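You operate a simulated robot arm through the tools that you are given. There is no shell and no other tool. Be economical: measure what you need, move in short steps, check, and stop when the job is done.

You are at the controls of a simulated robot arm. One attempt, no reset.

TASK
Put things in order on the breakfast bar. At the end: the clear tall glass from the breakfast bar is on the grey coaster; the blue custard pot stands where the green sugar box stood; the green sugar box stands where the clear tall glass stood; the clear dressing shaker stands where the blue custard pot stood; whatever was shut is shut again. Leave all else as you found it, and nothing knocked over. Set down upright: tall glass.

The check looks at the end state, three seconds after you hand in, the way a careful person would. Anything else that was tipped, shoved, dropped, spilled or broken makes it a failure.

THE ROBOT
A 6-joint arm with a two-finger parallel gripper, fixed in place. Base frame: the origin is at the foot of the arm, x ahead of it, y to its left, z up; the work surface is at about z = 0. Lengths are in m, angles in rad, forces in N, time in s.
With the tool pointing down near the work surface it reaches from about 0.18 to 0.46 m from the base axis. Its first joint turns from -1.222 to 1.222 rad. Payload 1.9 kg.
The tool frame sits at the grasp point between the pads (the TCP): z along the fingers, y along the line on which they close. The tips reach 0.023 m beyond it. Largest opening 0.094 m; finger width 0.038, thickness 0.01; the body of the gripper, 0.054 by 0.096 m, starts 0.039 m behind the TCP.
Orientation is told as [roll, pitch, yaw] about the base's x, y, z axes, in that order, counted from this pose: with the fingers straight down and closing along the base's y, the tool's x points along the base's -x, its y along +y and its z along -z.

THE INTERFACE
- The arm moves only by the tool step_arm. Its argument "series" is a list of rows, each a list of 7 numbers: the shift along the tool's x, y, z in units of 20 mm (1.0 is 20 mm), then the turn, a rotation vector about the tool's x, y, z in units of 6 degrees (1.0 is 6 degrees), then the finger opening in m, from 0 to 0.094. In form: [[x, y, z, wx, wy, wz, gripper], ...]. A call has 1 to 12 rows; each row shifts and turns the commanded pose from where the row before left it, along the tool's axes as they then stand. A call with a number of a shift or a turn outside -1 to 1 is refused whole. A row lasts 0.2 s, in which the tool goes at most 0.05 m and 0.15 rad; a call with a longer step from one row to the next is refused whole, and so is a gripper value outside its range. A pose out of reach is approached as far as the arm can. The call stops where the force on the tool passes 40 N (or 10 N more than at its start, if that is more) or the arm is blocked; 0.2 s more then pass. Each finger travels about 0.108 m/s and halts on what it meets, pressing with about 25 N; the grip force reading is that of the motor and also rises with nothing between the fingers. The clock runs only during rows and for 0.2 s after the last one: add rows that do not move to give the fingers time. The reply holds the time, the measured pose of the TCP, the force on the tool along the base axes, the opening and the grip force, in the units named above and with some noise, with the torque about the TCP (base axes, N m) and any sound that the robot's microphone picked up.
- Cameras (640 x 400 px; columns grow to the right, rows downward): "scene" is fixed at [0.0702, 0.3298, 0.4177]; the picture's right is [-0.59, -0.81, 0.00], its down [-0.50, 0.37, -0.78] and it looks along [0.63, -0.46, -0.62] (base axes); focal length 216 px, centre (320, 200). "wrist" rides on the gripper at [0.087, 0.016, -0.074] in the tool frame; the picture's right is [-0.18, 0.98, 0.00], its down [-0.58, -0.11, -0.81] and it looks along [-0.79, -0.15, 0.59] (tool axes); focal length 243 px, centre (320, 200). There is no depth. A picture from a camera that has moved, and an enlarged one, comes with that camera's place and axes in the base frame and with its lens.
- grab_frame(camera): a new picture of that camera. It takes no simulated time.
- close_up(camera, box): a new picture of the part [left, top, right, bottom] of that camera's present view, enlarged. It takes no simulated time.
- hand_in(): hands the job in; it is judged then, once.

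Go step by step. Nothing tells you positions but the pictures and the camera data: compare them with the known pose of the tool, close in by small moves and look again before you grip or let go. The budget is 120 turns and 68 pictures, counting those below and the enlarged ones. Unless the task says otherwise, let go and move clear before handing in, and close with one line.

The tools are called after "Request:" as name(argument=value, ...) on one line, values as JSON. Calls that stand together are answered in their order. step_arm: Moves the arm, as the interface text tells. Its arguments: {"type":"object","properties":{"series":{"type":"array","items":{"type":"array","items":{"type":"number"}}}},"required":["series"]} The other tools are called the same way: grab_frame (camera) takes a picture; close_up (camera, box) takes an enlarged picture of a part of a camera's view; hand_in () hands the job in.

At the start:

```text
time: 0.0
tool_pos: [0.31, 0.0298, 0.2539]
tool_rot: [-0.001, -0.002, -0.002]
wrist_force: [0.6, -0.4, 0.2]
torque: [-0.01, -0.01, 0.0]
finger_gap: 0.0938
finger_force: 0.1
```

scene: 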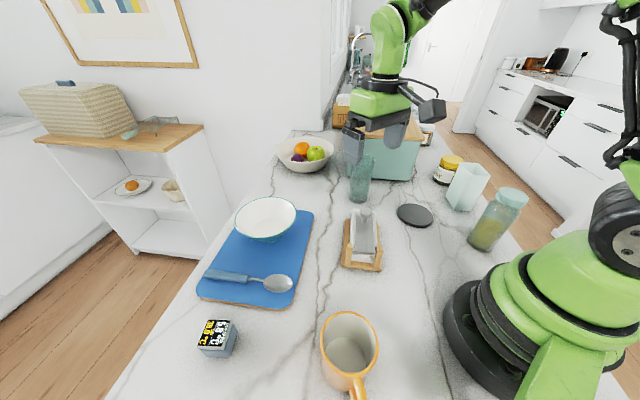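
wrist: 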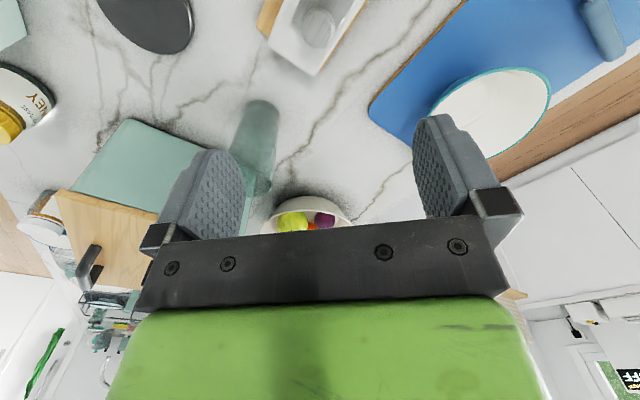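

I see a cluttered bar with a tall glass, a dark coaster, a lidded teal box and several jars. I'll zoom in to identify the objects.

Request:
close_up(camera="scene", box=[320, 80, 540, 260])

Request:
close_up(camera="scene", box=[180, 180, 400, 400])

Request:
close_up(camera="wrist", box=[0, 0, 320, 320])

```text
2.22 times, centred on (430, 170) of scene
camera zoom: at [0.0702, 0.3298, 0.4177], right [-0.59, -0.81, 0.0], down [-0.5, 0.37, -0.78], along [0.63, -0.46, -0.62], focal length 481 px, centre (76, 267)
```

zoom: 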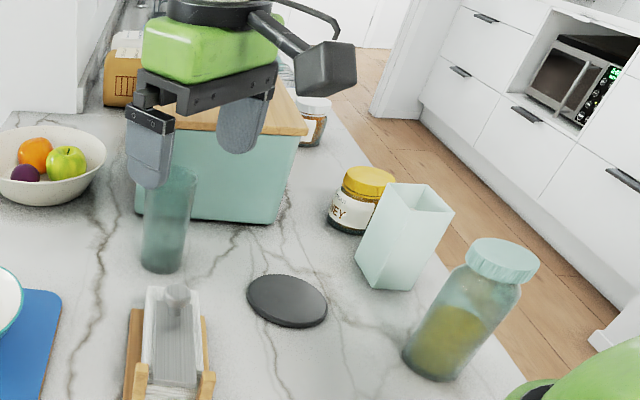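

```text
1.82 times, centred on (290, 290) of scene
camera zoom: at [0.0702, 0.3298, 0.4177], right [-0.59, -0.81, 0.0], down [-0.5, 0.37, -0.78], along [0.63, -0.46, -0.62], focal length 393 px, centre (374, 36)
```

zoom: 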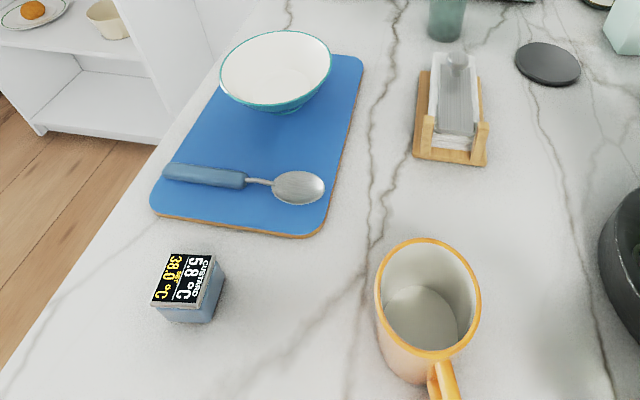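

```text
1.25 times, centred on (160, 160) of wrist
camera zoom: at [0.2243, 0.0458, 0.3284], right [0.18, 0.98, 0.0], down [0.58, -0.11, 0.81], along [0.79, -0.15, -0.59], focal length 303 px, centre (520, 250)
```

zoom: 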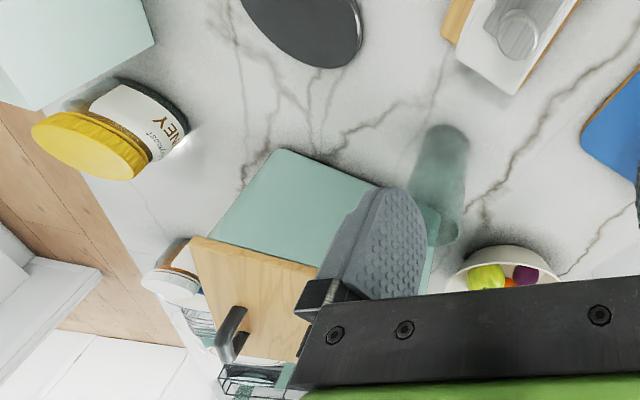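

The custard pot is the small blue labelled cube at about (0.278, 0.384). The glass is near (0.43, -0.083), the coaster near (0.278, -0.161), the mint square box near (0.22, -0.29) and the lidded jar (shaker) near (0.12, -0.19). I'll move above the glass, stop a little short and look.

Request:
step_arm(series=[[-1, -1, 0, 0, 0, 0, 0.094], [-1, -1, 0, 0, 0, 0, 0.094], [-1, -1, 0, 0, 0, 0, 0.094], [-1, -1, 0, 0, 0, 0, 0.094], [0, -1, 0, 0, 0, 0, 0.094], [0, -0.6, 0, 0, 0, 0, 0.094]])

Request:
grab_frame(camera="wrist")

Request:
grab_frame(camera="scene")

```text
time: 1.4
tool_pos: [0.3903, -0.0822, 0.2533]
tool_rot: [-0.001, 0.0, -0.001]
wrist_force: [0.7, -0.1, -0.2]
torque: [0.0, 0.01, 0.04]
finger_gap: 0.0942
finger_force: 0.0
```

```text
62 pictures are left
camera wrist: at [0.3036, -0.0664, 0.3287], right [0.18, 0.98, 0.0], down [0.58, -0.11, 0.81], along [0.79, -0.15, -0.59], focal length 243 px, centre (320, 200)
```

wrist: 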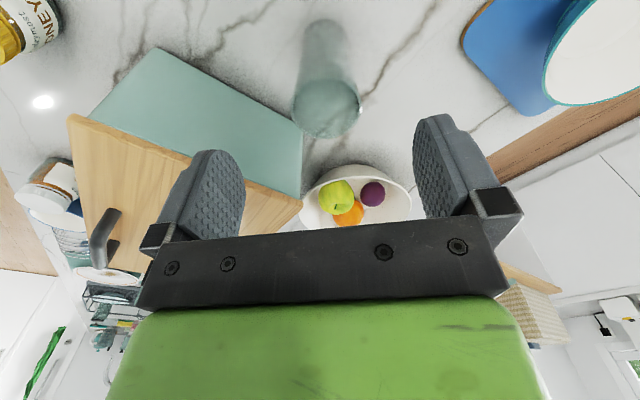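

```text
61 pictures are left
```

scene: 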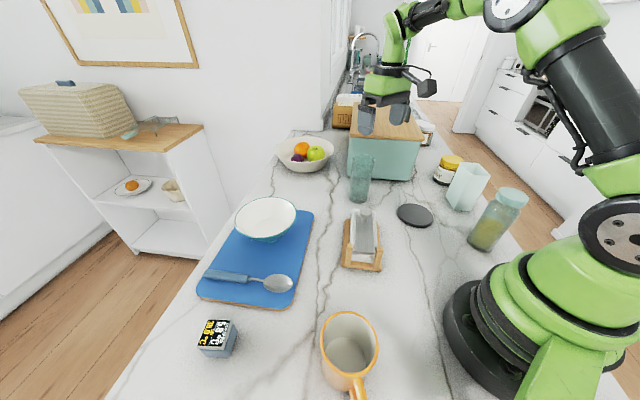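

The glass centre is near (0.42, -0.082), with its rim at about z = 0.146. I'll shift forward 30 mm and descend to TCP z ≈ 0.12.

Request:
step_arm(series=[[-1, 0, 0, 0, 0, 0, 0.094], [-0.5, 0, 0, 0, 0, 0, 0.094], [0, 0, 1, 0, 0, 0, 0.094], [0, 0, 1, 0, 0, 0, 0.094], [0, 0, 1, 0, 0, 0, 0.094]])

Request:
grab_frame(camera="wrist")

Request:
close_up(camera="scene", box=[300, 80, 460, 220])

```text
time: 2.6
tool_pos: [0.4213, -0.0816, 0.1944]
tool_rot: [-0.001, 0.001, 0.0]
wrist_force: [-0.5, -0.8, 0.4]
torque: [0.03, 0.05, 0.02]
finger_gap: 0.0941
finger_force: 0.1
```

```text
60 pictures are left
camera wrist: at [0.3345, -0.0658, 0.2684], right [0.18, 0.98, 0.0], down [0.58, -0.11, 0.81], along [0.79, -0.15, -0.59], focal length 243 px, centre (320, 200)
```

wrist: 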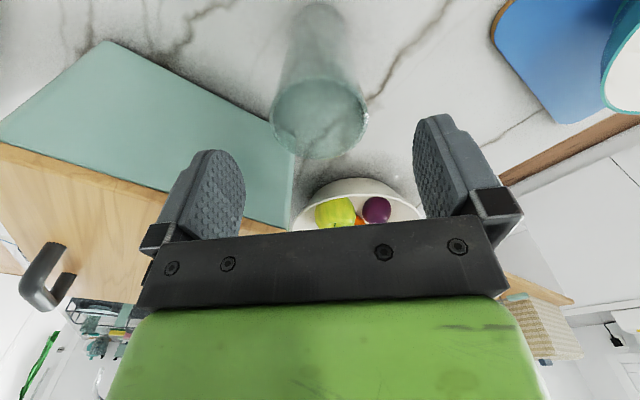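

```text
2.86 times, centred on (380, 150) of scene
camera zoom: at [0.0702, 0.3298, 0.4177], right [-0.59, -0.81, 0.0], down [-0.5, 0.37, -0.78], along [0.63, -0.46, -0.62], focal length 618 px, centre (149, 343)
```

zoom: 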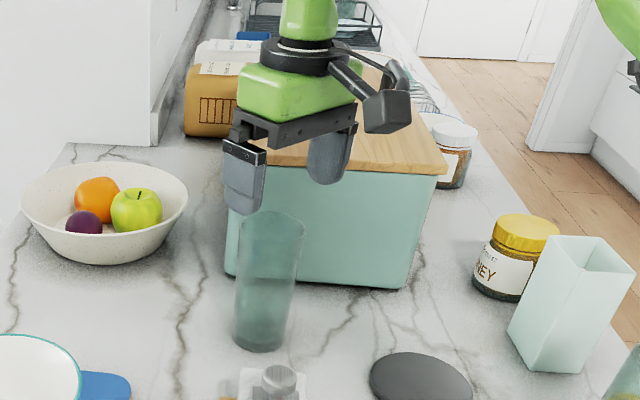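

The glass is centred to within about 5 mm, so I'll descend and close.

Request:
step_arm(series=[[0.2, 0, 1, 0, 0, 0, 0.094], [0, 0, 1, 0, 0, 0, 0.094], [0, 0, 1, 0, 0, 0, 0.094], [0, 0, 0.7, 0, 0, 0, 0.094], [0, 0, 0, 0, 0, 0, 0.07], [0, 0, 0, 0, 0, 0, 0.04], [0, 0, 0, 0, 0, 0, 0.04]])

Request:
close_up(camera="scene", box=[300, 80, 460, 220])

```text
time: 4.2
tool_pos: [0.4158, -0.0823, 0.1185]
tool_rot: [0.0, -0.001, -0.001]
wrist_force: [-0.7, 0.1, 0.7]
torque: [-0.03, -0.01, 0.0]
finger_gap: 0.0627
finger_force: 24.7
```

```text
2.86 times, centred on (380, 150) of scene
camera zoom: at [0.0702, 0.3298, 0.4177], right [-0.59, -0.81, 0.0], down [-0.5, 0.37, -0.78], along [0.63, -0.46, -0.62], focal length 618 px, centre (149, 343)
```

zoom: 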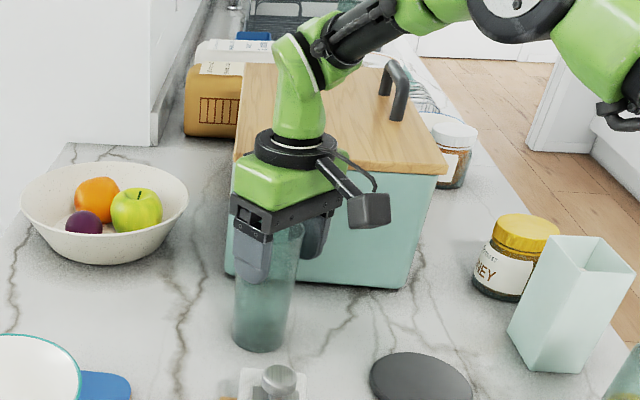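

The glass is gripped, with its base on the table at TCP z = 0.1185. I'll lift it and carry it toward the coaster.

Request:
step_arm(series=[[0, 0, -1, 0, 0, 0, 0.04], [0, 0, -1, 0, 0, 0, 0.04], [0, 0, -1, 0, 0, 0, 0.04], [1, -0.5, 0, 0, 0, 0, 0.04], [1, -0.5, 0, 0, 0, 0, 0.04], [1, -0.5, 0, 0, 0, 0, 0.04], [1, -0.5, 0, 0, 0, 0, 0.04], [1, -0.5, 0, 0, 0, 0, 0.04], [1, -0.5, 0, 0, 0, 0, 0.04], [1, -0.5, 0, 0, 0, 0, 0.04]])

Request:
grab_frame(camera="wrist")

Request:
close_up(camera="scene", box=[340, 100, 540, 260])

```text
time: 6.4
tool_pos: [0.2756, -0.1532, 0.1798]
tool_rot: [0.001, -0.002, 0.0]
wrist_force: [-0.2, 0.2, 0.2]
torque: [0.0, -0.02, -0.01]
finger_gap: 0.0402
finger_force: 0.1
```

```text
57 pictures are left
camera wrist: at [0.19, -0.1364, 0.2539], right [0.18, 0.98, 0.0], down [0.58, -0.11, 0.81], along [0.79, -0.15, -0.59], focal length 243 px, centre (320, 200)
```

wrist: 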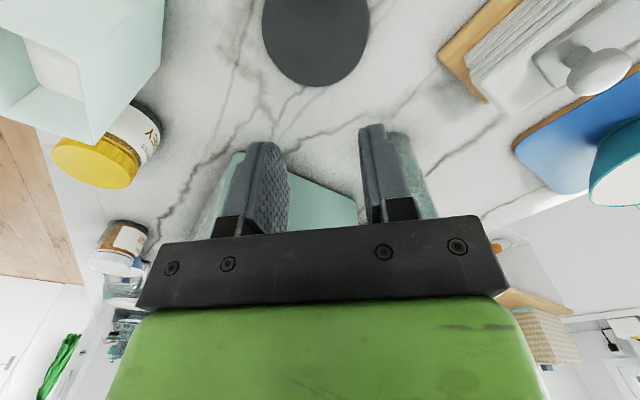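

```text
2.50 times, centred on (440, 180) of scene
camera zoom: at [0.0702, 0.3298, 0.4177], right [-0.59, -0.81, 0.0], down [-0.5, 0.37, -0.78], along [0.63, -0.46, -0.62], focal length 541 px, centre (20, 250)
```

zoom: 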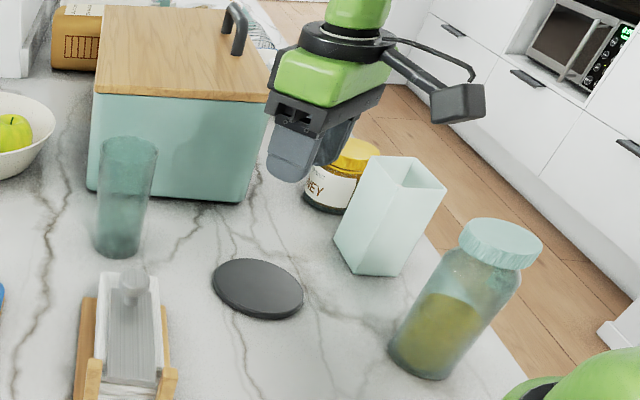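

The glass slipped out during the lift and is still standing near its old spot. The coaster centre is confirmed at about (0.2755, -0.154). I'll go back over the glass and look again.

Request:
step_arm(series=[[0, 0, -1, 0, 0, 0, 0.094], [0, 0, -1, 0, 0, 0, 0.094], [-1, 0.5, 0, 0, 0, 0, 0.094], [-1, 0.5, 0, 0, 0, 0, 0.094], [-1, 0.5, 0, 0, 0, 0, 0.094], [-1, 0.5, 0, 0, 0, 0, 0.094], [-1, 0.5, 0, 0, 0, 0, 0.094], [-1, 0.5, 0, 0, 0, 0, 0.094], [-0.5, 0.5, 0, 0, 0, 0, 0.094]])

Request:
grab_frame(camera="wrist")

```text
time: 8.4
tool_pos: [0.4071, -0.0811, 0.2192]
tool_rot: [0.0, 0.003, 0.0]
wrist_force: [0.4, 0.2, -0.2]
torque: [0.0, 0.01, -0.01]
finger_gap: 0.0943
finger_force: 0.0
```

```text
55 pictures are left
camera wrist: at [0.3206, -0.0657, 0.2946], right [0.18, 0.98, 0.0], down [0.58, -0.11, 0.81], along [0.79, -0.15, -0.59], focal length 243 px, centre (320, 200)
```

wrist: 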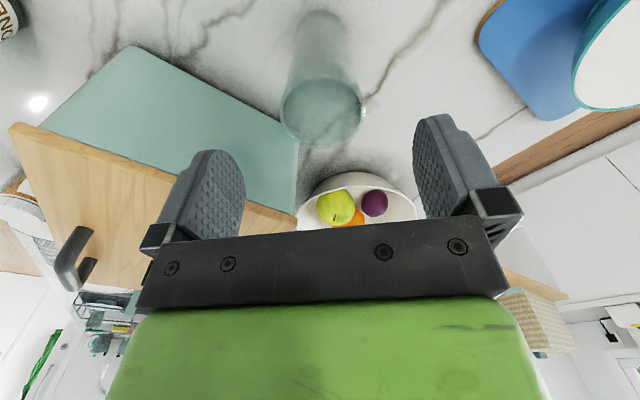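

The glass hasn't moved: it's still at (0.418, -0.083). I'll grip again with the full close command and more settling time, then lift slowly and watch the gap.

Request:
step_arm(series=[[-0.55, -0.1, 0, 0, 0, 0, 0.094], [0, 0, 1, 0, 0, 0, 0.094], [0, 0, 1, 0, 0, 0, 0.094], [0, 0, 1, 0, 0, 0, 0.094], [0, 0, 1, 0, 0, 0, 0.094], [0, 0, 1, 0, 0, 0, 0.094], [0, 0, 0.1, 0, 0, 0, 0.094], [0, 0, 0, 0, 0, 0, 0.0], [0, 0, 0, 0, 0, 0, 0.0], [0, 0, 0, 0, 0, 0, 0.0], [0, 0, 0, 0, 0, 0, 0.0]])

Request:
step_arm(series=[[0, 0, -0.2, 0, 0, 0, 0.0], [0, 0, -0.2, 0, 0, 0, 0.0], [0, 0, -0.2, 0, 0, 0, 0.0]])

Request:
close_up(camera="scene", box=[300, 80, 460, 220])

```text
time: 10.8
tool_pos: [0.4175, -0.0846, 0.1171]
tool_rot: [-0.002, 0.0, -0.001]
wrist_force: [-0.4, -0.7, -0.9]
torque: [0.03, -0.01, -0.02]
finger_gap: 0.0626
finger_force: 25.1
```

```text
time: 11.6
tool_pos: [0.4177, -0.0851, 0.1294]
tool_rot: [0.0, 0.001, 0.001]
wrist_force: [-0.8, 0.2, -2.1]
torque: [0.05, 0.05, -0.03]
finger_gap: 0.0623
finger_force: 24.8
```

```text
2.86 times, centred on (380, 150) of scene
camera zoom: at [0.0702, 0.3298, 0.4177], right [-0.59, -0.81, 0.0], down [-0.5, 0.37, -0.78], along [0.63, -0.46, -0.62], focal length 618 px, centre (149, 343)
```

zoom: 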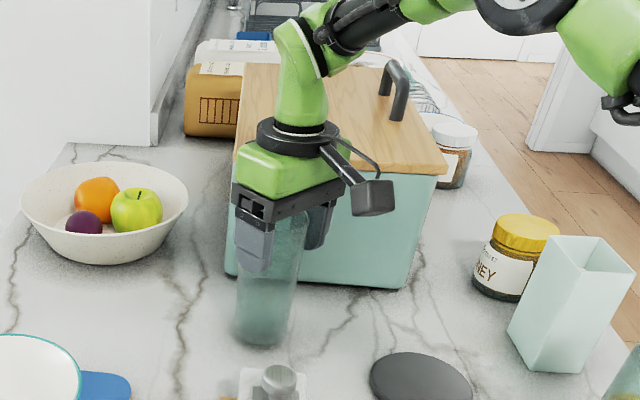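

The wrist reads about -2 N and the base appears off the table, so it is holding. I'll keep lifting gently and check the readings.

Request:
step_arm(series=[[0, 0, -0.3, 0, 0, 0, 0.0], [0, 0, -0.3, 0, 0, 0, 0.0], [0, 0, -0.3, 0, 0, 0, 0.0], [0, 0, -0.3, 0, 0, 0, 0.0]])

Request:
close_up(camera="scene", box=[300, 80, 460, 220])

```text
time: 12.6
tool_pos: [0.4176, -0.0835, 0.1532]
tool_rot: [0.0, 0.001, 0.0]
wrist_force: [-0.1, 0.0, -1.7]
torque: [-0.02, 0.02, -0.02]
finger_gap: 0.0623
finger_force: 25.1
```

```text
2.86 times, centred on (380, 150) of scene
camera zoom: at [0.0702, 0.3298, 0.4177], right [-0.59, -0.81, 0.0], down [-0.5, 0.37, -0.78], along [0.63, -0.46, -0.62], focal length 618 px, centre (149, 343)
```

zoom: 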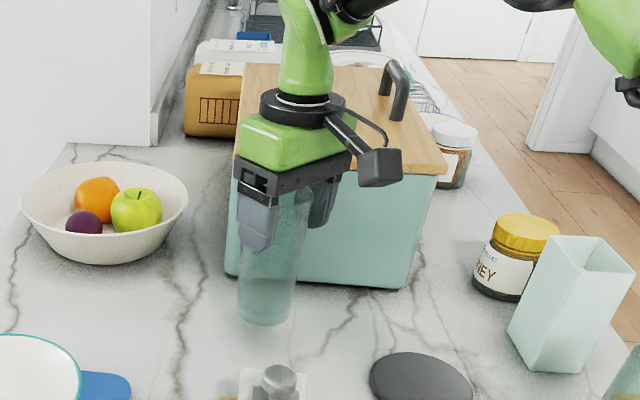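

The glass is lifted and held. I'll carry it slowly over the coaster.

Request:
step_arm(series=[[0.3, -0.15, 0, 0, 0, 0, 0.0], [0.62, -0.31, 0, 0, 0, 0, 0.0], [0.62, -0.31, 0, 0, 0, 0, 0.0], [0.62, -0.31, 0, 0, 0, 0, 0.0], [0.62, -0.31, 0, 0, 0, 0, 0.0], [0.62, -0.31, 0, 0, 0, 0, 0.0], [0.62, -0.31, 0, 0, 0, 0, 0.0], [0.62, -0.31, 0, 0, 0, 0, 0.0], [0.62, -0.31, 0, 0, 0, 0, 0.0], [0.62, -0.31, 0, 0, 0, 0, 0.0], [0.62, -0.31, 0, 0, 0, 0, 0.0], [0.6, -0.3, 0, 0, 0, 0, 0.0]])

Request:
close_up(camera="scene", box=[340, 100, 540, 260])

Request:
grab_frame(camera="wrist")

```text
time: 15.2
tool_pos: [0.2746, -0.1561, 0.1525]
tool_rot: [0.0, -0.002, 0.001]
wrist_force: [0.1, -1.1, -2.3]
torque: [-0.01, 0.03, 0.0]
finger_gap: 0.0624
finger_force: 25.0
```

```text
2.50 times, centred on (440, 180) of scene
camera zoom: at [0.0703, 0.3298, 0.4177], right [-0.59, -0.81, 0.0], down [-0.5, 0.37, -0.78], along [0.63, -0.46, -0.62], focal length 541 px, centre (20, 250)
```

zoom: 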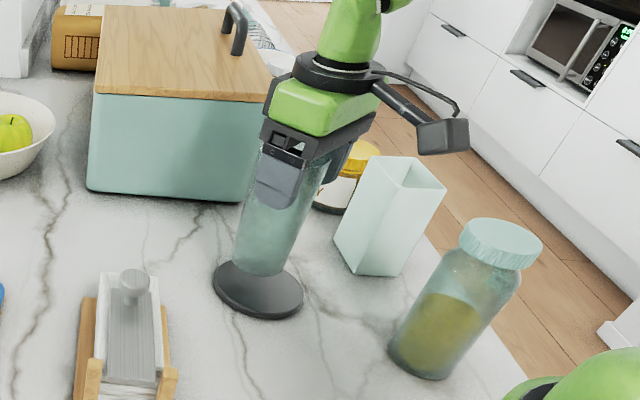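

```text
51 pictures are left
camera wrist: at [0.1892, -0.1398, 0.2278], right [0.18, 0.98, 0.0], down [0.58, -0.11, 0.81], along [0.79, -0.15, -0.59], focal length 243 px, centre (320, 200)
```

wrist: 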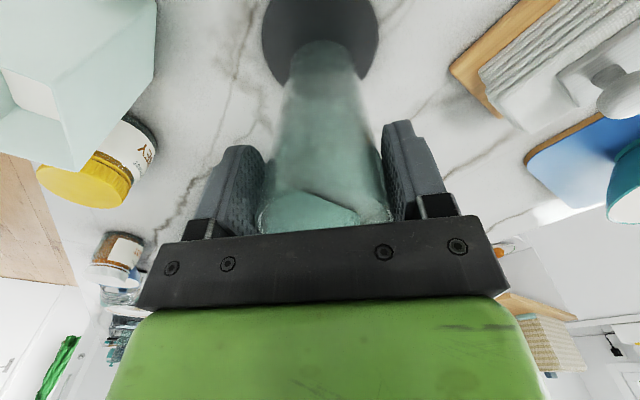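

The glass is centred over the coaster, so I'll lower it gently.

Request:
step_arm(series=[[0, 0.05, 0.3, 0, 0, 0, 0.0], [0, 0.05, 0.3, 0, 0, 0, 0.0], [0, 0, 0.3, 0, 0, 0, 0.0], [0, 0, 0.15, 0, 0, 0, 0.0], [0, 0, 0.1, 0, 0, 0, 0.0]])

Request:
close_up(camera="scene", box=[380, 120, 480, 240])

```text
time: 16.4
tool_pos: [0.2758, -0.1537, 0.13]
tool_rot: [0.0, -0.001, -0.001]
wrist_force: [0.2, -0.6, -2.7]
torque: [-0.01, 0.02, -0.02]
finger_gap: 0.0624
finger_force: 24.7
```

```text
3.33 times, centred on (430, 180) of scene
camera zoom: at [0.0702, 0.3298, 0.4177], right [-0.59, -0.81, 0.0], down [-0.5, 0.37, -0.78], along [0.63, -0.46, -0.62], focal length 721 px, centre (-47, 267)
```

zoom: 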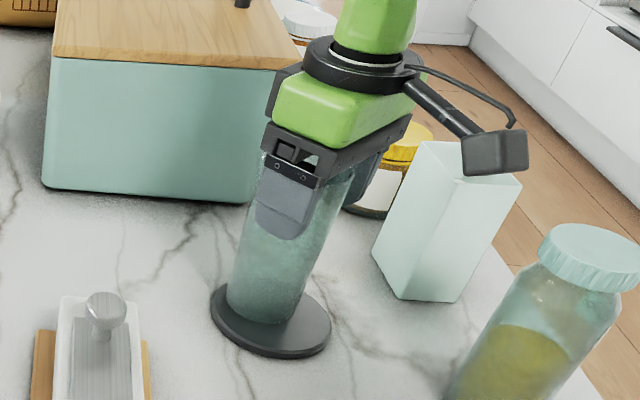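

Request:
step_arm(series=[[0, 0, 0.1, 0, 0, 0, 0.0], [0, 0, 0.1, 0, 0, 0, 0.0]])

Request:
step_arm(series=[[0, 0, 0.1, 0, 0, 0, 0.0]])

```text
time: 17.0
tool_pos: [0.276, -0.1536, 0.1275]
tool_rot: [0.0, -0.001, 0.0]
wrist_force: [-0.1, 0.3, -3.2]
torque: [0.0, 0.05, 0.0]
finger_gap: 0.0622
finger_force: 24.4
```

```text
time: 17.4
tool_pos: [0.2763, -0.1537, 0.1252]
tool_rot: [-0.001, -0.004, 0.0]
wrist_force: [-1.6, 0.9, 16.8]
torque: [0.04, -0.05, -0.07]
finger_gap: 0.0625
finger_force: 25.0
```

The glass touched down at z ≈ 0.125. I'll ease the pressure, open and rise straight up.

Request:
step_arm(series=[[0, 0, -0.05, 0, 0, 0, 0.0], [0, 0, 0, 0, 0, 0, 0.065], [0, 0, 0, 0, 0, 0, 0.094], [0, 0, 0, 0, 0, 0, 0.094], [0, 0, -0.5, 0, 0, 0, 0.094], [0, 0, -1, 0, 0, 0, 0.094], [0, 0, -1, 0, 0, 0, 0.094], [0, 0, -1, 0, 0, 0, 0.094], [0, 0, -1, 0, 0, 0, 0.094], [0, 0, -1, 0, 0, 0, 0.094]])

Request:
grab_frame(camera="scene")

Request:
grab_frame(camera="wrist")

```text
time: 19.6
tool_pos: [0.2755, -0.154, 0.236]
tool_rot: [0.0, 0.0, 0.0]
wrist_force: [0.5, -0.7, -1.0]
torque: [0.01, -0.03, -0.02]
finger_gap: 0.0942
finger_force: 0.1
```

```text
49 pictures are left
```

scene: 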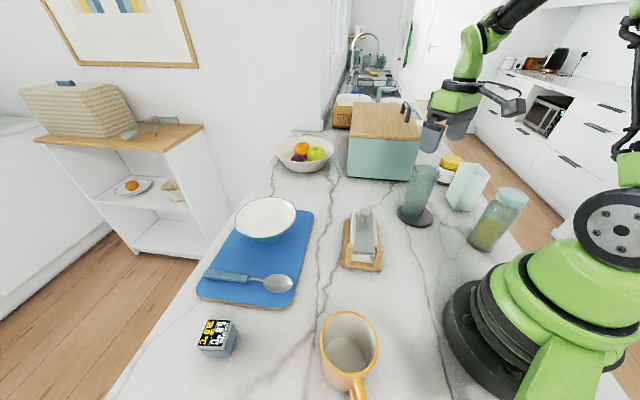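

```text
48 pictures are left
camera wrist: at [0.1898, -0.1374, 0.3105], right [0.18, 0.98, 0.0], down [0.58, -0.11, 0.81], along [0.79, -0.15, -0.59], focal length 243 px, centre (320, 200)
```

wrist: 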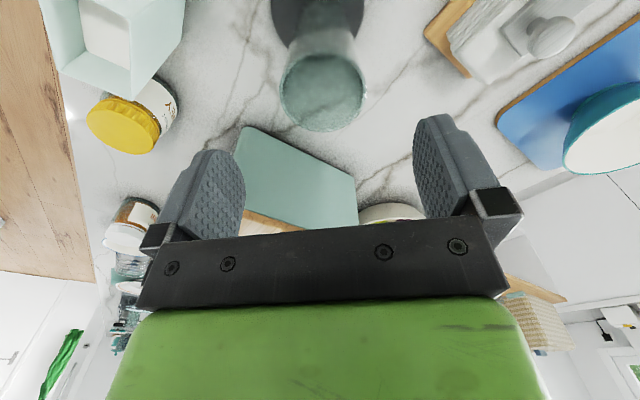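

The glass stands upright on the coaster. Next is the open-topped sugar box near (0.232, -0.31), turned roughly 45°. I'll back off a little, yaw by -45° and look at it.

Request:
step_arm(series=[[1, -0.5, 0, 0, 0, 0, 0.094], [1, -0.5, 0, 0, 0, 0, 0.094], [1, -0.5, 0, 0, 0, 0, 0.094], [1, -0.5, 0, 0, 0, 1, 0.094], [0, 0, 0, 0, 0, 1, 0.094], [0, 0, 0, 0, 0, 1, 0.094], [0, 0, 0, 0, 0, 1, 0.094], [0, 0, 0, 0, 0, 1, 0.094], [0, 0, 0, 0, 0, 1, 0.094], [0, 0, 0, 0, 0, 1, 0.094], [0, 0, 0, 0, 0, 0.5, 0.094]])

Request:
grab_frame(camera="wrist")

```text
time: 22.0
tool_pos: [0.1956, -0.1925, 0.2353]
tool_rot: [0.0, 0.0, -0.787]
wrist_force: [0.6, -0.1, 0.4]
torque: [-0.03, -0.03, 0.0]
finger_gap: 0.0937
finger_force: 0.2
```

```text
47 pictures are left
camera wrist: at [0.1464, -0.1211, 0.3104], right [0.83, 0.56, 0.0], down [0.33, -0.49, 0.81], along [0.46, -0.67, -0.59], focal length 243 px, centre (320, 200)
```

wrist: 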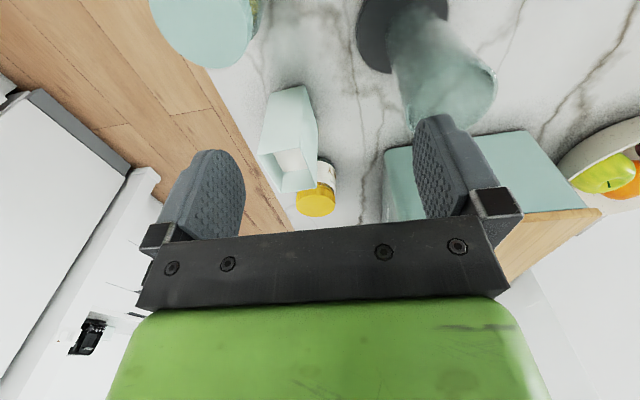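

Request:
close_up(camera="wrist", box=[230, 70, 360, 230])

Request:
close_up(camera="scene", box=[420, 140, 530, 260])

```text
2.50 times, centred on (295, 150) of wrist
camera zoom: at [0.1464, -0.1211, 0.3104], right [0.83, 0.56, 0.0], down [0.33, -0.49, 0.81], along [0.46, -0.67, -0.59], focal length 606 px, centre (382, 325)
```

zoom: 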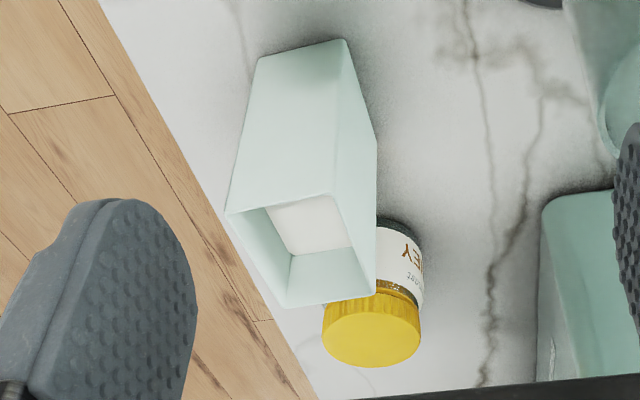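

```text
3.33 times, centred on (475, 200) of scene
camera zoom: at [0.0702, 0.3298, 0.4177], right [-0.59, -0.81, 0.0], down [-0.5, 0.37, -0.78], along [0.63, -0.46, -0.62], focal length 721 px, centre (-197, 200)
```

zoom: 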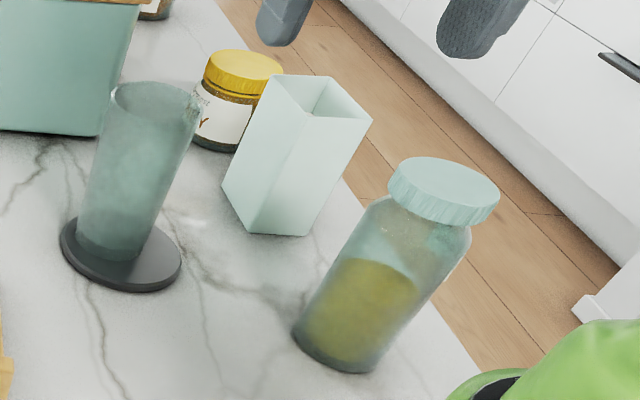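

The box centre is about (0.234, -0.312), with a 0.05 × 0.066 footprint, height 0.119 and yaw of about -43°. I'll move over it with the fingers across the short side and check.

Request:
step_arm(series=[[-0.93, -0.48, 0, 0, 0, 0, 0.094], [-0.93, -0.48, 0, 0, 0, 0, 0.094], [-0.93, -0.48, 0, 0, 0, 0, 0.094], [-0.93, -0.48, 0, 0, 0, 0, 0.094], [-0.93, -0.48, 0, 0, 0, 0, 0.094], [-0.92, -0.48, 0, 0, 0, 0, 0.094], [0, 0, 1, 0, 0, -0.33, 0.094], [0, 0, 1, 0, 0, 0, 0.094]])

Request:
grab_frame(camera="wrist")

Request:
close_up(camera="scene", box=[400, 100, 540, 240])

```text
time: 23.8
tool_pos: [0.2324, -0.3133, 0.1953]
tool_rot: [0.0, -0.001, -0.75]
wrist_force: [0.2, -0.4, 0.5]
torque: [-0.01, 0.01, 0.04]
finger_gap: 0.0939
finger_force: 0.1
```

```text
44 pictures are left
camera wrist: at [0.1811, -0.2428, 0.2701], right [0.8, 0.59, 0.0], down [0.35, -0.48, 0.81], along [0.48, -0.65, -0.59], focal length 243 px, centre (320, 200)
```

wrist: 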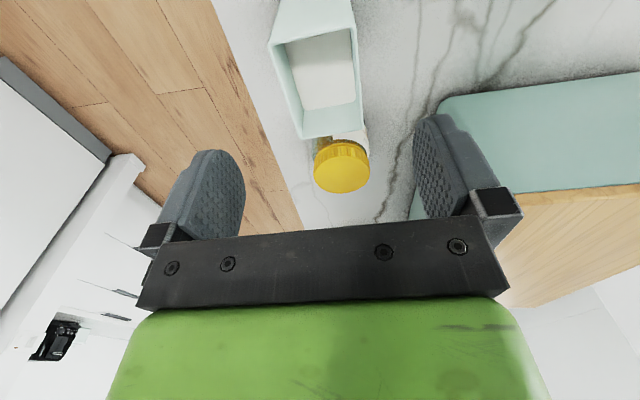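

```text
2.86 times, centred on (470, 170) of scene
camera zoom: at [0.0702, 0.3298, 0.4177], right [-0.59, -0.81, 0.0], down [-0.5, 0.37, -0.78], along [0.63, -0.46, -0.62], focal length 618 px, centre (-109, 286)
```

zoom: 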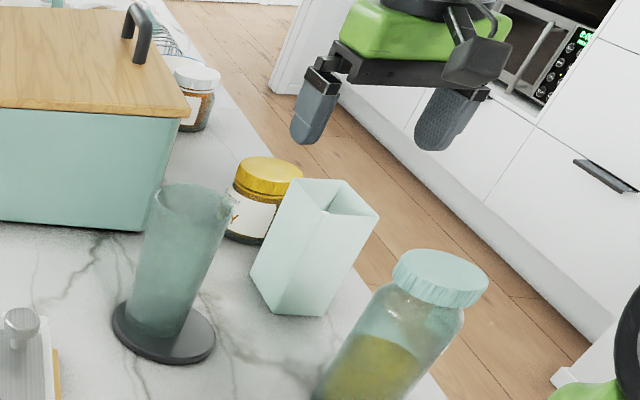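

Alignment is good. I'll descend to z ≈ 0.09 and grip.

Request:
step_arm(series=[[0.1, 0.1, 1, 0, 0, 0, 0.094], [0, 0, 1, 0, 0, 0, 0.094], [0, 0, 1, 0, 0, 0, 0.094], [0, 0, 1, 0, 0, 0, 0.094], [0, 0, 1, 0, 0, 0, 0.094], [0, 0, 0.2, 0, 0, 0, 0.094], [0, 0, 0, 0, 0, 0, 0.07], [0, 0, 0, 0, 0, 0, 0.055], [0, 0, 0, 0, 0, 0, 0.0], [0, 0, 0, 0, 0, 0, 0.0], [0, 0, 0, 0, 0, 0, 0.0]])

Request:
step_arm(series=[[0, 0, -0.2, 0, 0, 0, 0.0], [0, 0, -0.2, 0, 0, 0, 0.0], [0, 0, -0.3, 0, 0, 0, 0.0]])

Request:
close_up(camera="scene", box=[400, 100, 540, 240])

```text
time: 26.2
tool_pos: [0.2355, -0.3107, 0.0923]
tool_rot: [-0.001, 0.001, -0.751]
wrist_force: [-0.7, -0.4, -0.1]
torque: [-0.09, 0.02, 0.04]
finger_gap: 0.0498
finger_force: 24.9
```

```text
time: 27.0
tool_pos: [0.2336, -0.309, 0.1048]
tool_rot: [0.0, -0.001, -0.749]
wrist_force: [0.2, 0.3, -2.2]
torque: [-0.02, 0.01, 0.01]
finger_gap: 0.05
finger_force: 25.5
```

```text
2.86 times, centred on (470, 170) of scene
camera zoom: at [0.0702, 0.3298, 0.4177], right [-0.59, -0.81, 0.0], down [-0.5, 0.37, -0.78], along [0.63, -0.46, -0.62], focal length 618 px, centre (-109, 286)
```

zoom: 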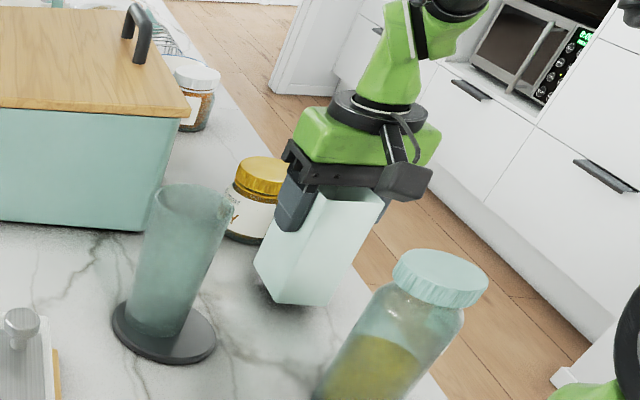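

The box is held. I'll lift it high to clear the glass.

Request:
step_arm(series=[[0, 0, -0.4, 0, 0, 0, 0.0], [0, 0, -0.65, 0, 0, 0, 0.0], [0, 0, -0.65, 0, 0, 0, 0.0], [0, 0, -0.65, 0, 0, 0, 0.0], [0, 0, -0.65, 0, 0, 0, 0.0], [0, 0, -0.65, 0, 0, 0, 0.0], [0, 0, -0.65, 0, 0, 0, 0.0], [0, 0, -0.65, 0, 0, 0, 0.0], [0, 0, -0.65, 0, 0, 0, 0.0], [0, 0, -0.65, 0, 0, 0, 0.0], [0, 0, -0.65, 0, 0, 0, 0.0], [0, 0, -0.5, 0, 0, 0, 0.0]])

```text
time: 29.6
tool_pos: [0.2339, -0.3091, 0.253]
tool_rot: [0.0, -0.002, -0.752]
wrist_force: [-0.8, 0.7, -3.3]
torque: [0.05, 0.0, 0.0]
finger_gap: 0.0498
finger_force: 24.7
```

Request:
step_arm(series=[[0, 0.4, 0, 0, 0, 0, 0.0], [0, 0.7, 0, 0, 0, 0, 0.0], [0, 0.7, 0, 0, 0, 0, 0.0], [0, 0.7, 0, 0, 0, 0, 0.0], [0, 0.7, 0, 0, 0, 0, 0.0], [0, 0.7, 0, 0, 0, 0, 0.0], [0, 0.7, 0, 0, 0, 0, 0.0], [0, 0.7, 0, 0, 0, 0, 0.0], [0, 0.7, 0, 0, 0, 0, 0.0], [0, 0.7, 0, 0, 0, 0, 0.0], [0, 0.7, 0, 0, 0, 0, 0.0], [0, 0.7, 0, 0, 0, 0, 0.0]])

Request:
step_arm(series=[[0.14, 0.7, 0, 0, 0, 0, 0.0], [0.14, 0.7, 0, 0, 0, 0, 0.0], [0.14, 0.7, 0, 0, 0, 0, 0.0], [0.14, 0.7, 0, 0, 0, 0, 0.0], [0.14, 0.7, 0, 0, 0, 0, 0.0], [0.14, 0.7, 0, 0, 0, 0, 0.0], [0.16, 0.7, 0, 0, 0, 0, 0.0], [0, 0.6, 0, 0, 0, 0, 0.0], [0, 0, 0, 0, 0, 0, 0.0]])

Request:
grab_frame(camera="scene")

```text
time: 32.2
tool_pos: [0.3455, -0.1917, 0.2533]
tool_rot: [-0.001, 0.0, -0.754]
wrist_force: [0.1, 0.0, -2.8]
torque: [-0.01, 0.0, 0.0]
finger_gap: 0.0501
finger_force: 24.4
```

```text
time: 34.2
tool_pos: [0.4048, -0.0978, 0.2531]
tool_rot: [0.001, 0.0, -0.748]
wrist_force: [0.1, -0.1, -2.5]
torque: [-0.03, -0.03, 0.02]
finger_gap: 0.0497
finger_force: 25.2
```

```text
41 pictures are left
```

scene: 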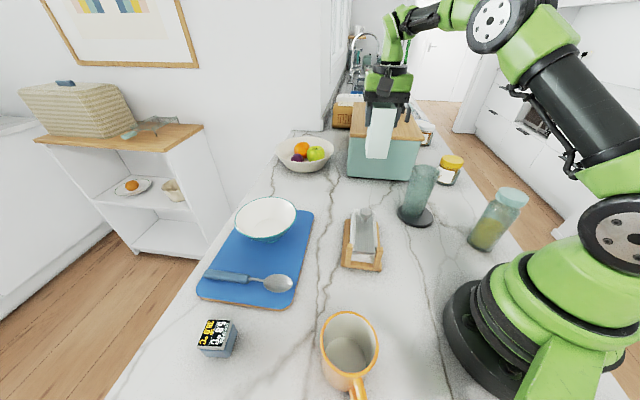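

Still 20 mm short along tool y. I'll finish that and then descend.

Request:
step_arm(series=[[0.05, 0.5, 0, 0, 0, 0, 0.0], [0, 0.53, 0, 0, 0, 0, 0.0], [0, 0, 0.7, 0, 0, 0, 0.0], [0, 0, 0.8, 0, 0, 0, 0.0], [0, 0, 0.8, 0, 0, 0, 0.0], [0, 0, 0.8, 0, 0, 0, 0.0], [0, 0, 0.8, 0, 0, 0, 0.0], [0, 0, 0.8, 0, 0, 0, 0.0], [0, 0, 0.8, 0, 0, 0, 0.0], [0, 0, 0.8, 0, 0, 0, 0.0], [0, 0, 0.6, 0, 0, 0, 0.0], [0, 0, 0.5, 0, 0, 0, 0.0]])

Request:
close_up(camera="scene", box=[300, 80, 460, 220])

```text
time: 36.8
tool_pos: [0.4179, -0.0799, 0.1071]
tool_rot: [0.0, -0.001, -0.751]
wrist_force: [-0.2, 0.2, -2.6]
torque: [-0.02, 0.0, -0.01]
finger_gap: 0.0497
finger_force: 25.3
```

```text
2.86 times, centred on (380, 150) of scene
camera zoom: at [0.0702, 0.3298, 0.4177], right [-0.59, -0.81, 0.0], down [-0.5, 0.37, -0.78], along [0.63, -0.46, -0.62], focal length 618 px, centre (149, 343)
```

zoom: 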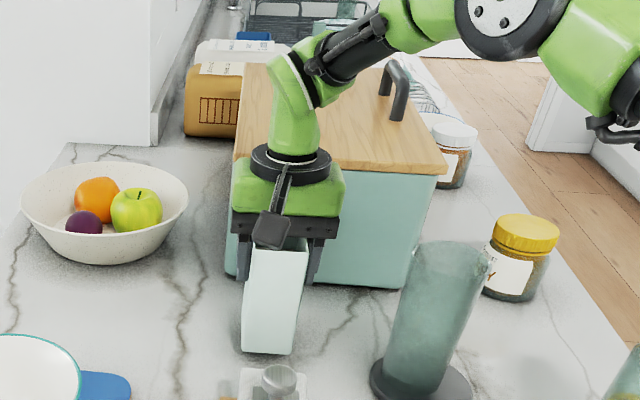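

Request:
step_arm(series=[[0, -0.05, 0.3, 0, 0, 0, 0.0], [0, 0, 0.2, 0, 0, 0, 0.0], [0, 0, 0.1, 0, 0, 0, 0.0]])

Request:
step_arm(series=[[0, 0, 0.1, 0, 0, 0, 0.0]])

```text
time: 37.6
tool_pos: [0.4168, -0.0821, 0.0933]
tool_rot: [0.0, 0.001, -0.752]
wrist_force: [-0.4, -0.6, -1.3]
torque: [-0.04, -0.02, -0.02]
finger_gap: 0.0498
finger_force: 25.1
```

```text
time: 38.0
tool_pos: [0.417, -0.0819, 0.091]
tool_rot: [0.0, -0.001, -0.749]
wrist_force: [-0.4, 0.0, -2.2]
torque: [-0.02, -0.01, 0.01]
finger_gap: 0.0502
finger_force: 25.3
```

Request:
step_arm(series=[[0, 0, 0.07, 0, 0, 0, 0.0]])

Request:
close_up(camera="scene", box=[320, 120, 420, 220])

```text
time: 38.4
tool_pos: [0.4186, -0.0828, 0.0914]
tool_rot: [0.002, 0.0, -0.753]
wrist_force: [-9.1, 3.8, 19.0]
torque: [-0.14, 0.66, -0.12]
finger_gap: 0.0499
finger_force: 24.6
```

```text
4.00 times, centred on (370, 170) of scene
camera zoom: at [0.0702, 0.3298, 0.4177], right [-0.59, -0.81, 0.0], down [-0.5, 0.37, -0.78], along [0.63, -0.46, -0.62], focal length 865 px, centre (120, 320)
```

zoom: 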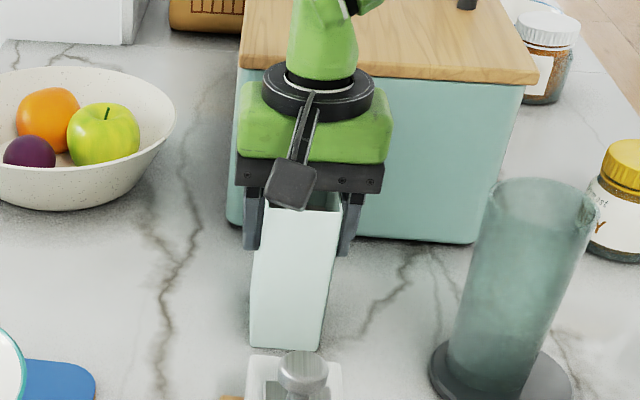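

The box touched down. I'll ease off, open and rise.

Request:
step_arm(series=[[0, 0, -0.07, 0, 0, 0, 0.0], [0, 0, 0, 0, 0, 0, 0.055], [0, 0, 0, 0, 0, 0, 0.094], [0, 0, 0, 0, 0, 0, 0.094], [0, 0, -0.5, 0, 0, 0, 0.094], [0, 0, -1, 0, 0, 0, 0.094], [0, 0, -1, 0, 0, 0, 0.094], [0, 0, -1, 0, 0, 0, 0.094], [0, 0, -1, 0, 0, 0, 0.094], [0, 0, -1, 0, 0, 0, 0.094], [0, 0, -1, 0, 0, 0, 0.094], [0, 0, -1, 0, 0, 0, 0.094]])

Request:
grab_frame(camera="scene")

```text
time: 41.0
tool_pos: [0.4169, -0.0824, 0.2428]
tool_rot: [0.0, 0.0, -0.752]
wrist_force: [-0.1, 0.5, -1.0]
torque: [0.0, -0.01, 0.02]
finger_gap: 0.0937
finger_force: 0.1
```

```text
38 pictures are left
```

scene: 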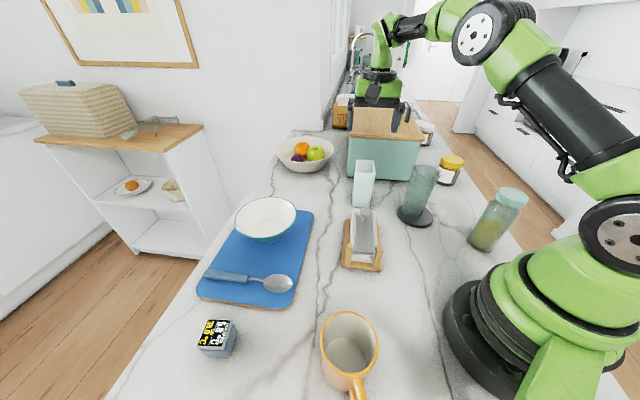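

The sugar box is standing at the glass's old spot. Next is the custard pot, so I'll unwind the yaw and travel left at height.

Request:
step_arm(series=[[0, 0, 0, 0, 0, -1, 0.094], [0, 0, 0, 0, 0, -1, 0.094], [0, 0, 0, 0, 0, -1, 0.094], [0, 0, 0, 0, 0, -1, 0.094], [0, 0, 0, 0, 0, -1, 0.094], [0, 0, 0, 0, 0, -1, 0.094], [0, 0, 0, 0, 0, -1, 0.094], [0, 0, 0, 0, 0, -0.18, 0.094], [1, 1, 0, 0, 0, 0, 0.094], [1, 1, 0, 0, 0, 0, 0.094], [1, 1, 0, 0, 0, 0, 0.094], [1, 1, 0, 0, 0, 0, 0.094]])

Request:
step_arm(series=[[0.6, 1, 0, 0, 0, 0, 0.094], [0.6, 1, 0, 0, 0, 0, 0.094], [0.6, 1, 0, 0, 0, 0, 0.094], [0.6, 1, 0, 0, 0, 0, 0.094], [0.6, 1, 0, 0, 0, 0, 0.094], [0.6, 1, 0, 0, 0, 0, 0.094], [0.6, 1, 0, 0, 0, 0, 0.094], [0.6, 1, 0, 0, 0, 0, 0.094], [0.6, 1, 0, 0, 0, 0, 0.094], [0.6, 1, 0, 0, 0, 0, 0.094], [0, 1, 0, 0, 0, 0, 0.094], [0, 1, 0, 0, 0, 0, 0.094]])

Request:
step_arm(series=[[0, 1, 0, 0, 0, 0, 0.094], [0, 0, 0, 0, 0, -1, 0.094], [0, 0, 0, 0, 0, -1, 0.094], [0, 0, 0, 0, 0, -1, 0.094], [0, 0, 0, 0, 0, -1, 0.094], [0, 0, 0, 0, 0, -1, 0.094], [0, 0, 0, 0, 0, -1, 0.094], [0, 0, 0, 0, 0, -1, 0.094], [0, 0, 0, 0, 0, -1, 0.094], [0, 0, 0, 0, 0, -1, 0.094]])

Request:
grab_frame(camera="wrist")

```text
time: 43.6
tool_pos: [0.3372, -0.0015, 0.2426]
tool_rot: [-0.001, -0.001, -0.001]
wrist_force: [0.0, -0.1, 0.0]
torque: [0.0, 0.03, -0.01]
finger_gap: 0.0941
finger_force: 0.1
```

```text
time: 46.2
tool_pos: [0.2171, 0.2374, 0.2402]
tool_rot: [0.001, 0.0, 0.0]
wrist_force: [-0.8, -0.1, -1.0]
torque: [-0.02, 0.0, 0.0]
finger_gap: 0.0941
finger_force: 0.0
```

```text
time: 48.4
tool_pos: [0.2163, 0.2585, 0.2415]
tool_rot: [-0.001, 0.001, 0.947]
wrist_force: [-1.6, 0.1, 0.0]
torque: [-0.01, -0.03, -0.05]
finger_gap: 0.0941
finger_force: 0.0
```

```text
37 pictures are left
camera wrist: at [0.1532, 0.1968, 0.3163], right [-0.69, 0.72, 0.0], down [0.43, 0.41, 0.81], along [0.58, 0.56, -0.59], focal length 243 px, centre (320, 200)
```

wrist: 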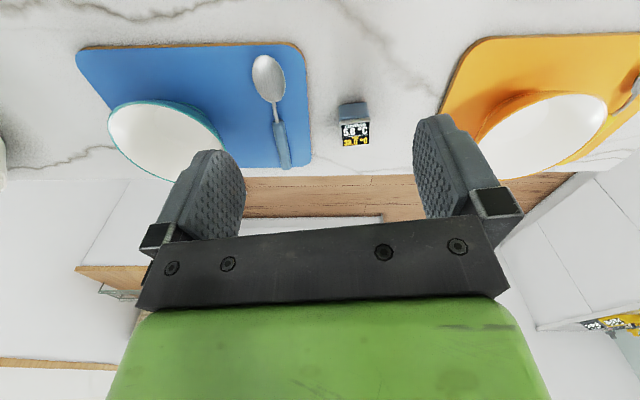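

The pot is at (0.278, 0.386), radius about 0.475, aligned with yaw 54°. I'll close to a 0.07 opening so I don't touch the blue board, then move over the pot and begin to descend.

Request:
step_arm(series=[[-1, 0.2, 0, 0, 0, 0, 0.07], [-1, 0.2, 0, 0, 0, 0, 0.07], [-1, 0.2, 0, 0, 0, 0, 0.07], [-1, 0.2, 0, 0, 0, 0, 0.07], [-1, 0.2, 1, 0, 0, 0, 0.07], [-1, 0.2, 1, 0, 0, 0, 0.07], [-0.5, 0, 1, 0, 0, 0, 0.07], [0, 0, 1, 0, 0, 0, 0.07], [0, 0, 1, 0, 0, 0, 0.07], [0, 0, 1, 0, 0, 0, 0.07]])

Request:
grab_frame(camera="wrist")

Request:
close_up(camera="scene", box=[140, 220, 300, 380])

```text
time: 50.6
tool_pos: [0.27, 0.3736, 0.1189]
tool_rot: [0.0, -0.001, 0.944]
wrist_force: [0.9, 0.0, -0.2]
torque: [0.01, 0.0, -0.03]
finger_gap: 0.07
finger_force: 0.1
out of reach, approached as far as the arm can: row 6, 7, 10
```

```text
36 pictures are left
camera wrist: at [0.2059, 0.3127, 0.1947], right [-0.69, 0.73, 0.0], down [0.43, 0.41, 0.81], along [0.58, 0.55, -0.59], focal length 243 px, centre (320, 200)
```

wrist: 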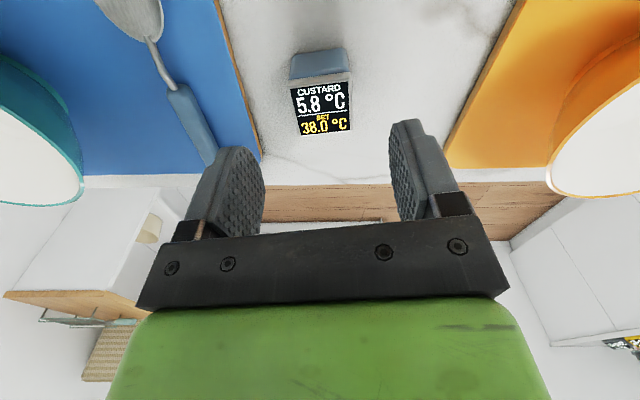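

```text
2.50 times, centred on (220, 300) of scene
camera zoom: at [0.0702, 0.3298, 0.4177], right [-0.59, -0.81, 0.0], down [-0.5, 0.37, -0.78], along [0.63, -0.46, -0.62], focal length 541 px, centre (570, -50)
```

zoom: 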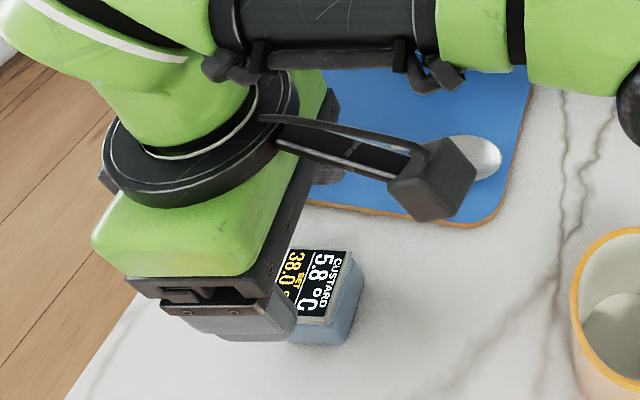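

The pot centre (0.277, 0.382) is lined up sideways and the arm stops at radius 0.461. The pads still overlap most of the pot, so I'll descend here and grip.

Request:
step_arm(series=[[0, 0, 1, 0, 0, 0, 0.07], [0, 0, 1, 0, 0, 0, 0.07], [0, 0, 1, 0, 0, 0, 0.07], [0, 0, 0.8, 0, 0, 0, 0.07]])

Request:
close_up(camera="scene", box=[140, 220, 300, 380])

Request:
grab_frame(camera="wrist")

```text
time: 51.6
tool_pos: [0.2664, 0.3718, 0.0449]
tool_rot: [0.0, -0.001, 0.945]
wrist_force: [0.0, 0.2, 0.3]
torque: [0.01, 0.0, 0.0]
finger_gap: 0.07
finger_force: 0.1
out of reach, approached as far as the arm can: row 4
```

```text
2.50 times, centred on (220, 300) of scene
camera zoom: at [0.0702, 0.3298, 0.4177], right [-0.59, -0.81, 0.0], down [-0.5, 0.37, -0.78], along [0.63, -0.46, -0.62], focal length 541 px, centre (570, -50)
```

zoom: 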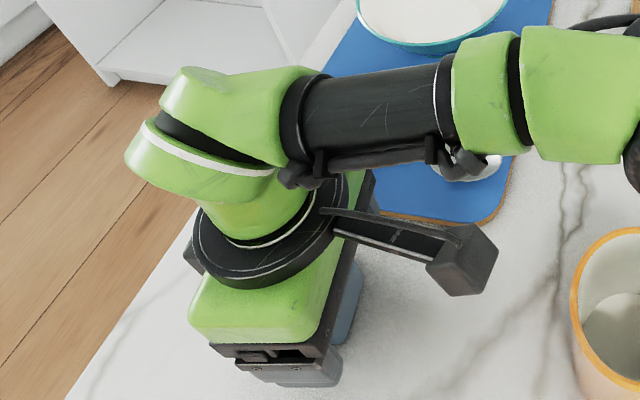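

```text
33 pictures are left
camera wrist: at [0.2028, 0.3108, 0.1194], right [-0.69, 0.73, 0.0], down [0.43, 0.41, 0.81], along [0.59, 0.55, -0.59], focal length 243 px, centre (320, 200)
```

wrist: 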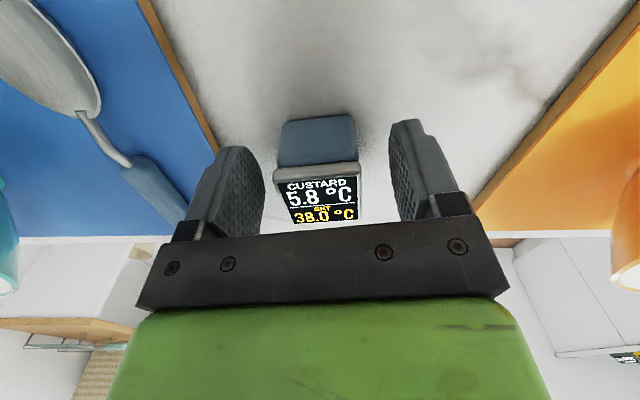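

The pot sits between the fingers. I'll go slightly lower and grip.

Request:
step_arm(series=[[0, 0, 0.4, 0, 0, 0, 0.07], [0, 0, 0.3, 0, 0, 0, 0.07], [0, 0, 0, 0, 0, 0, 0.055], [0, 0, 0, 0, 0, 0, 0.0], [0, 0, 0, 0, 0, 0, 0.0], [0, 0, 0, 0, 0, 0, 0.0]])

Request:
step_arm(series=[[0, 0, -0.3, 0, 0, 0, 0.0], [0, 0, -0.3, 0, 0, 0, 0.0], [0, 0, -0.5, 0, 0, 0, 0.0], [0, 0, -0.5, 0, 0, 0, 0.0]])

Request:
grab_frame(camera="wrist")

```text
time: 53.0
tool_pos: [0.266, 0.3714, 0.0304]
tool_rot: [0.001, -0.001, 0.942]
wrist_force: [-0.3, 0.1, 1.3]
torque: [-0.03, -0.02, 0.0]
finger_gap: 0.0418
finger_force: 25.0
```

```text
time: 54.0
tool_pos: [0.2664, 0.3718, 0.0628]
tool_rot: [-0.001, -0.001, 0.944]
wrist_force: [0.5, -0.8, -1.3]
torque: [-0.04, -0.01, 0.03]
finger_gap: 0.0417
finger_force: 24.9
```

```text
32 pictures are left
camera wrist: at [0.2028, 0.3107, 0.1371], right [-0.69, 0.73, 0.0], down [0.43, 0.41, 0.81], along [0.59, 0.55, -0.59], focal length 243 px, centre (320, 200)
```

wrist: 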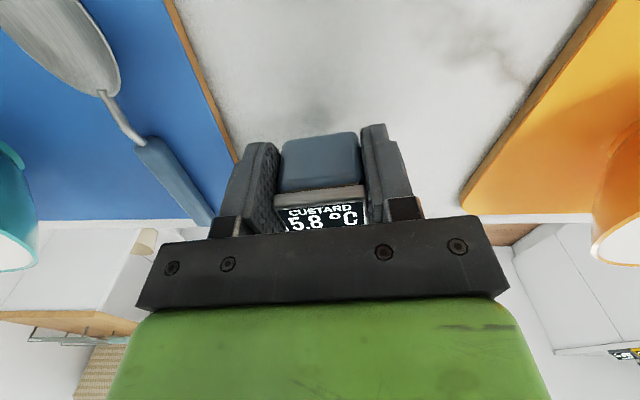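

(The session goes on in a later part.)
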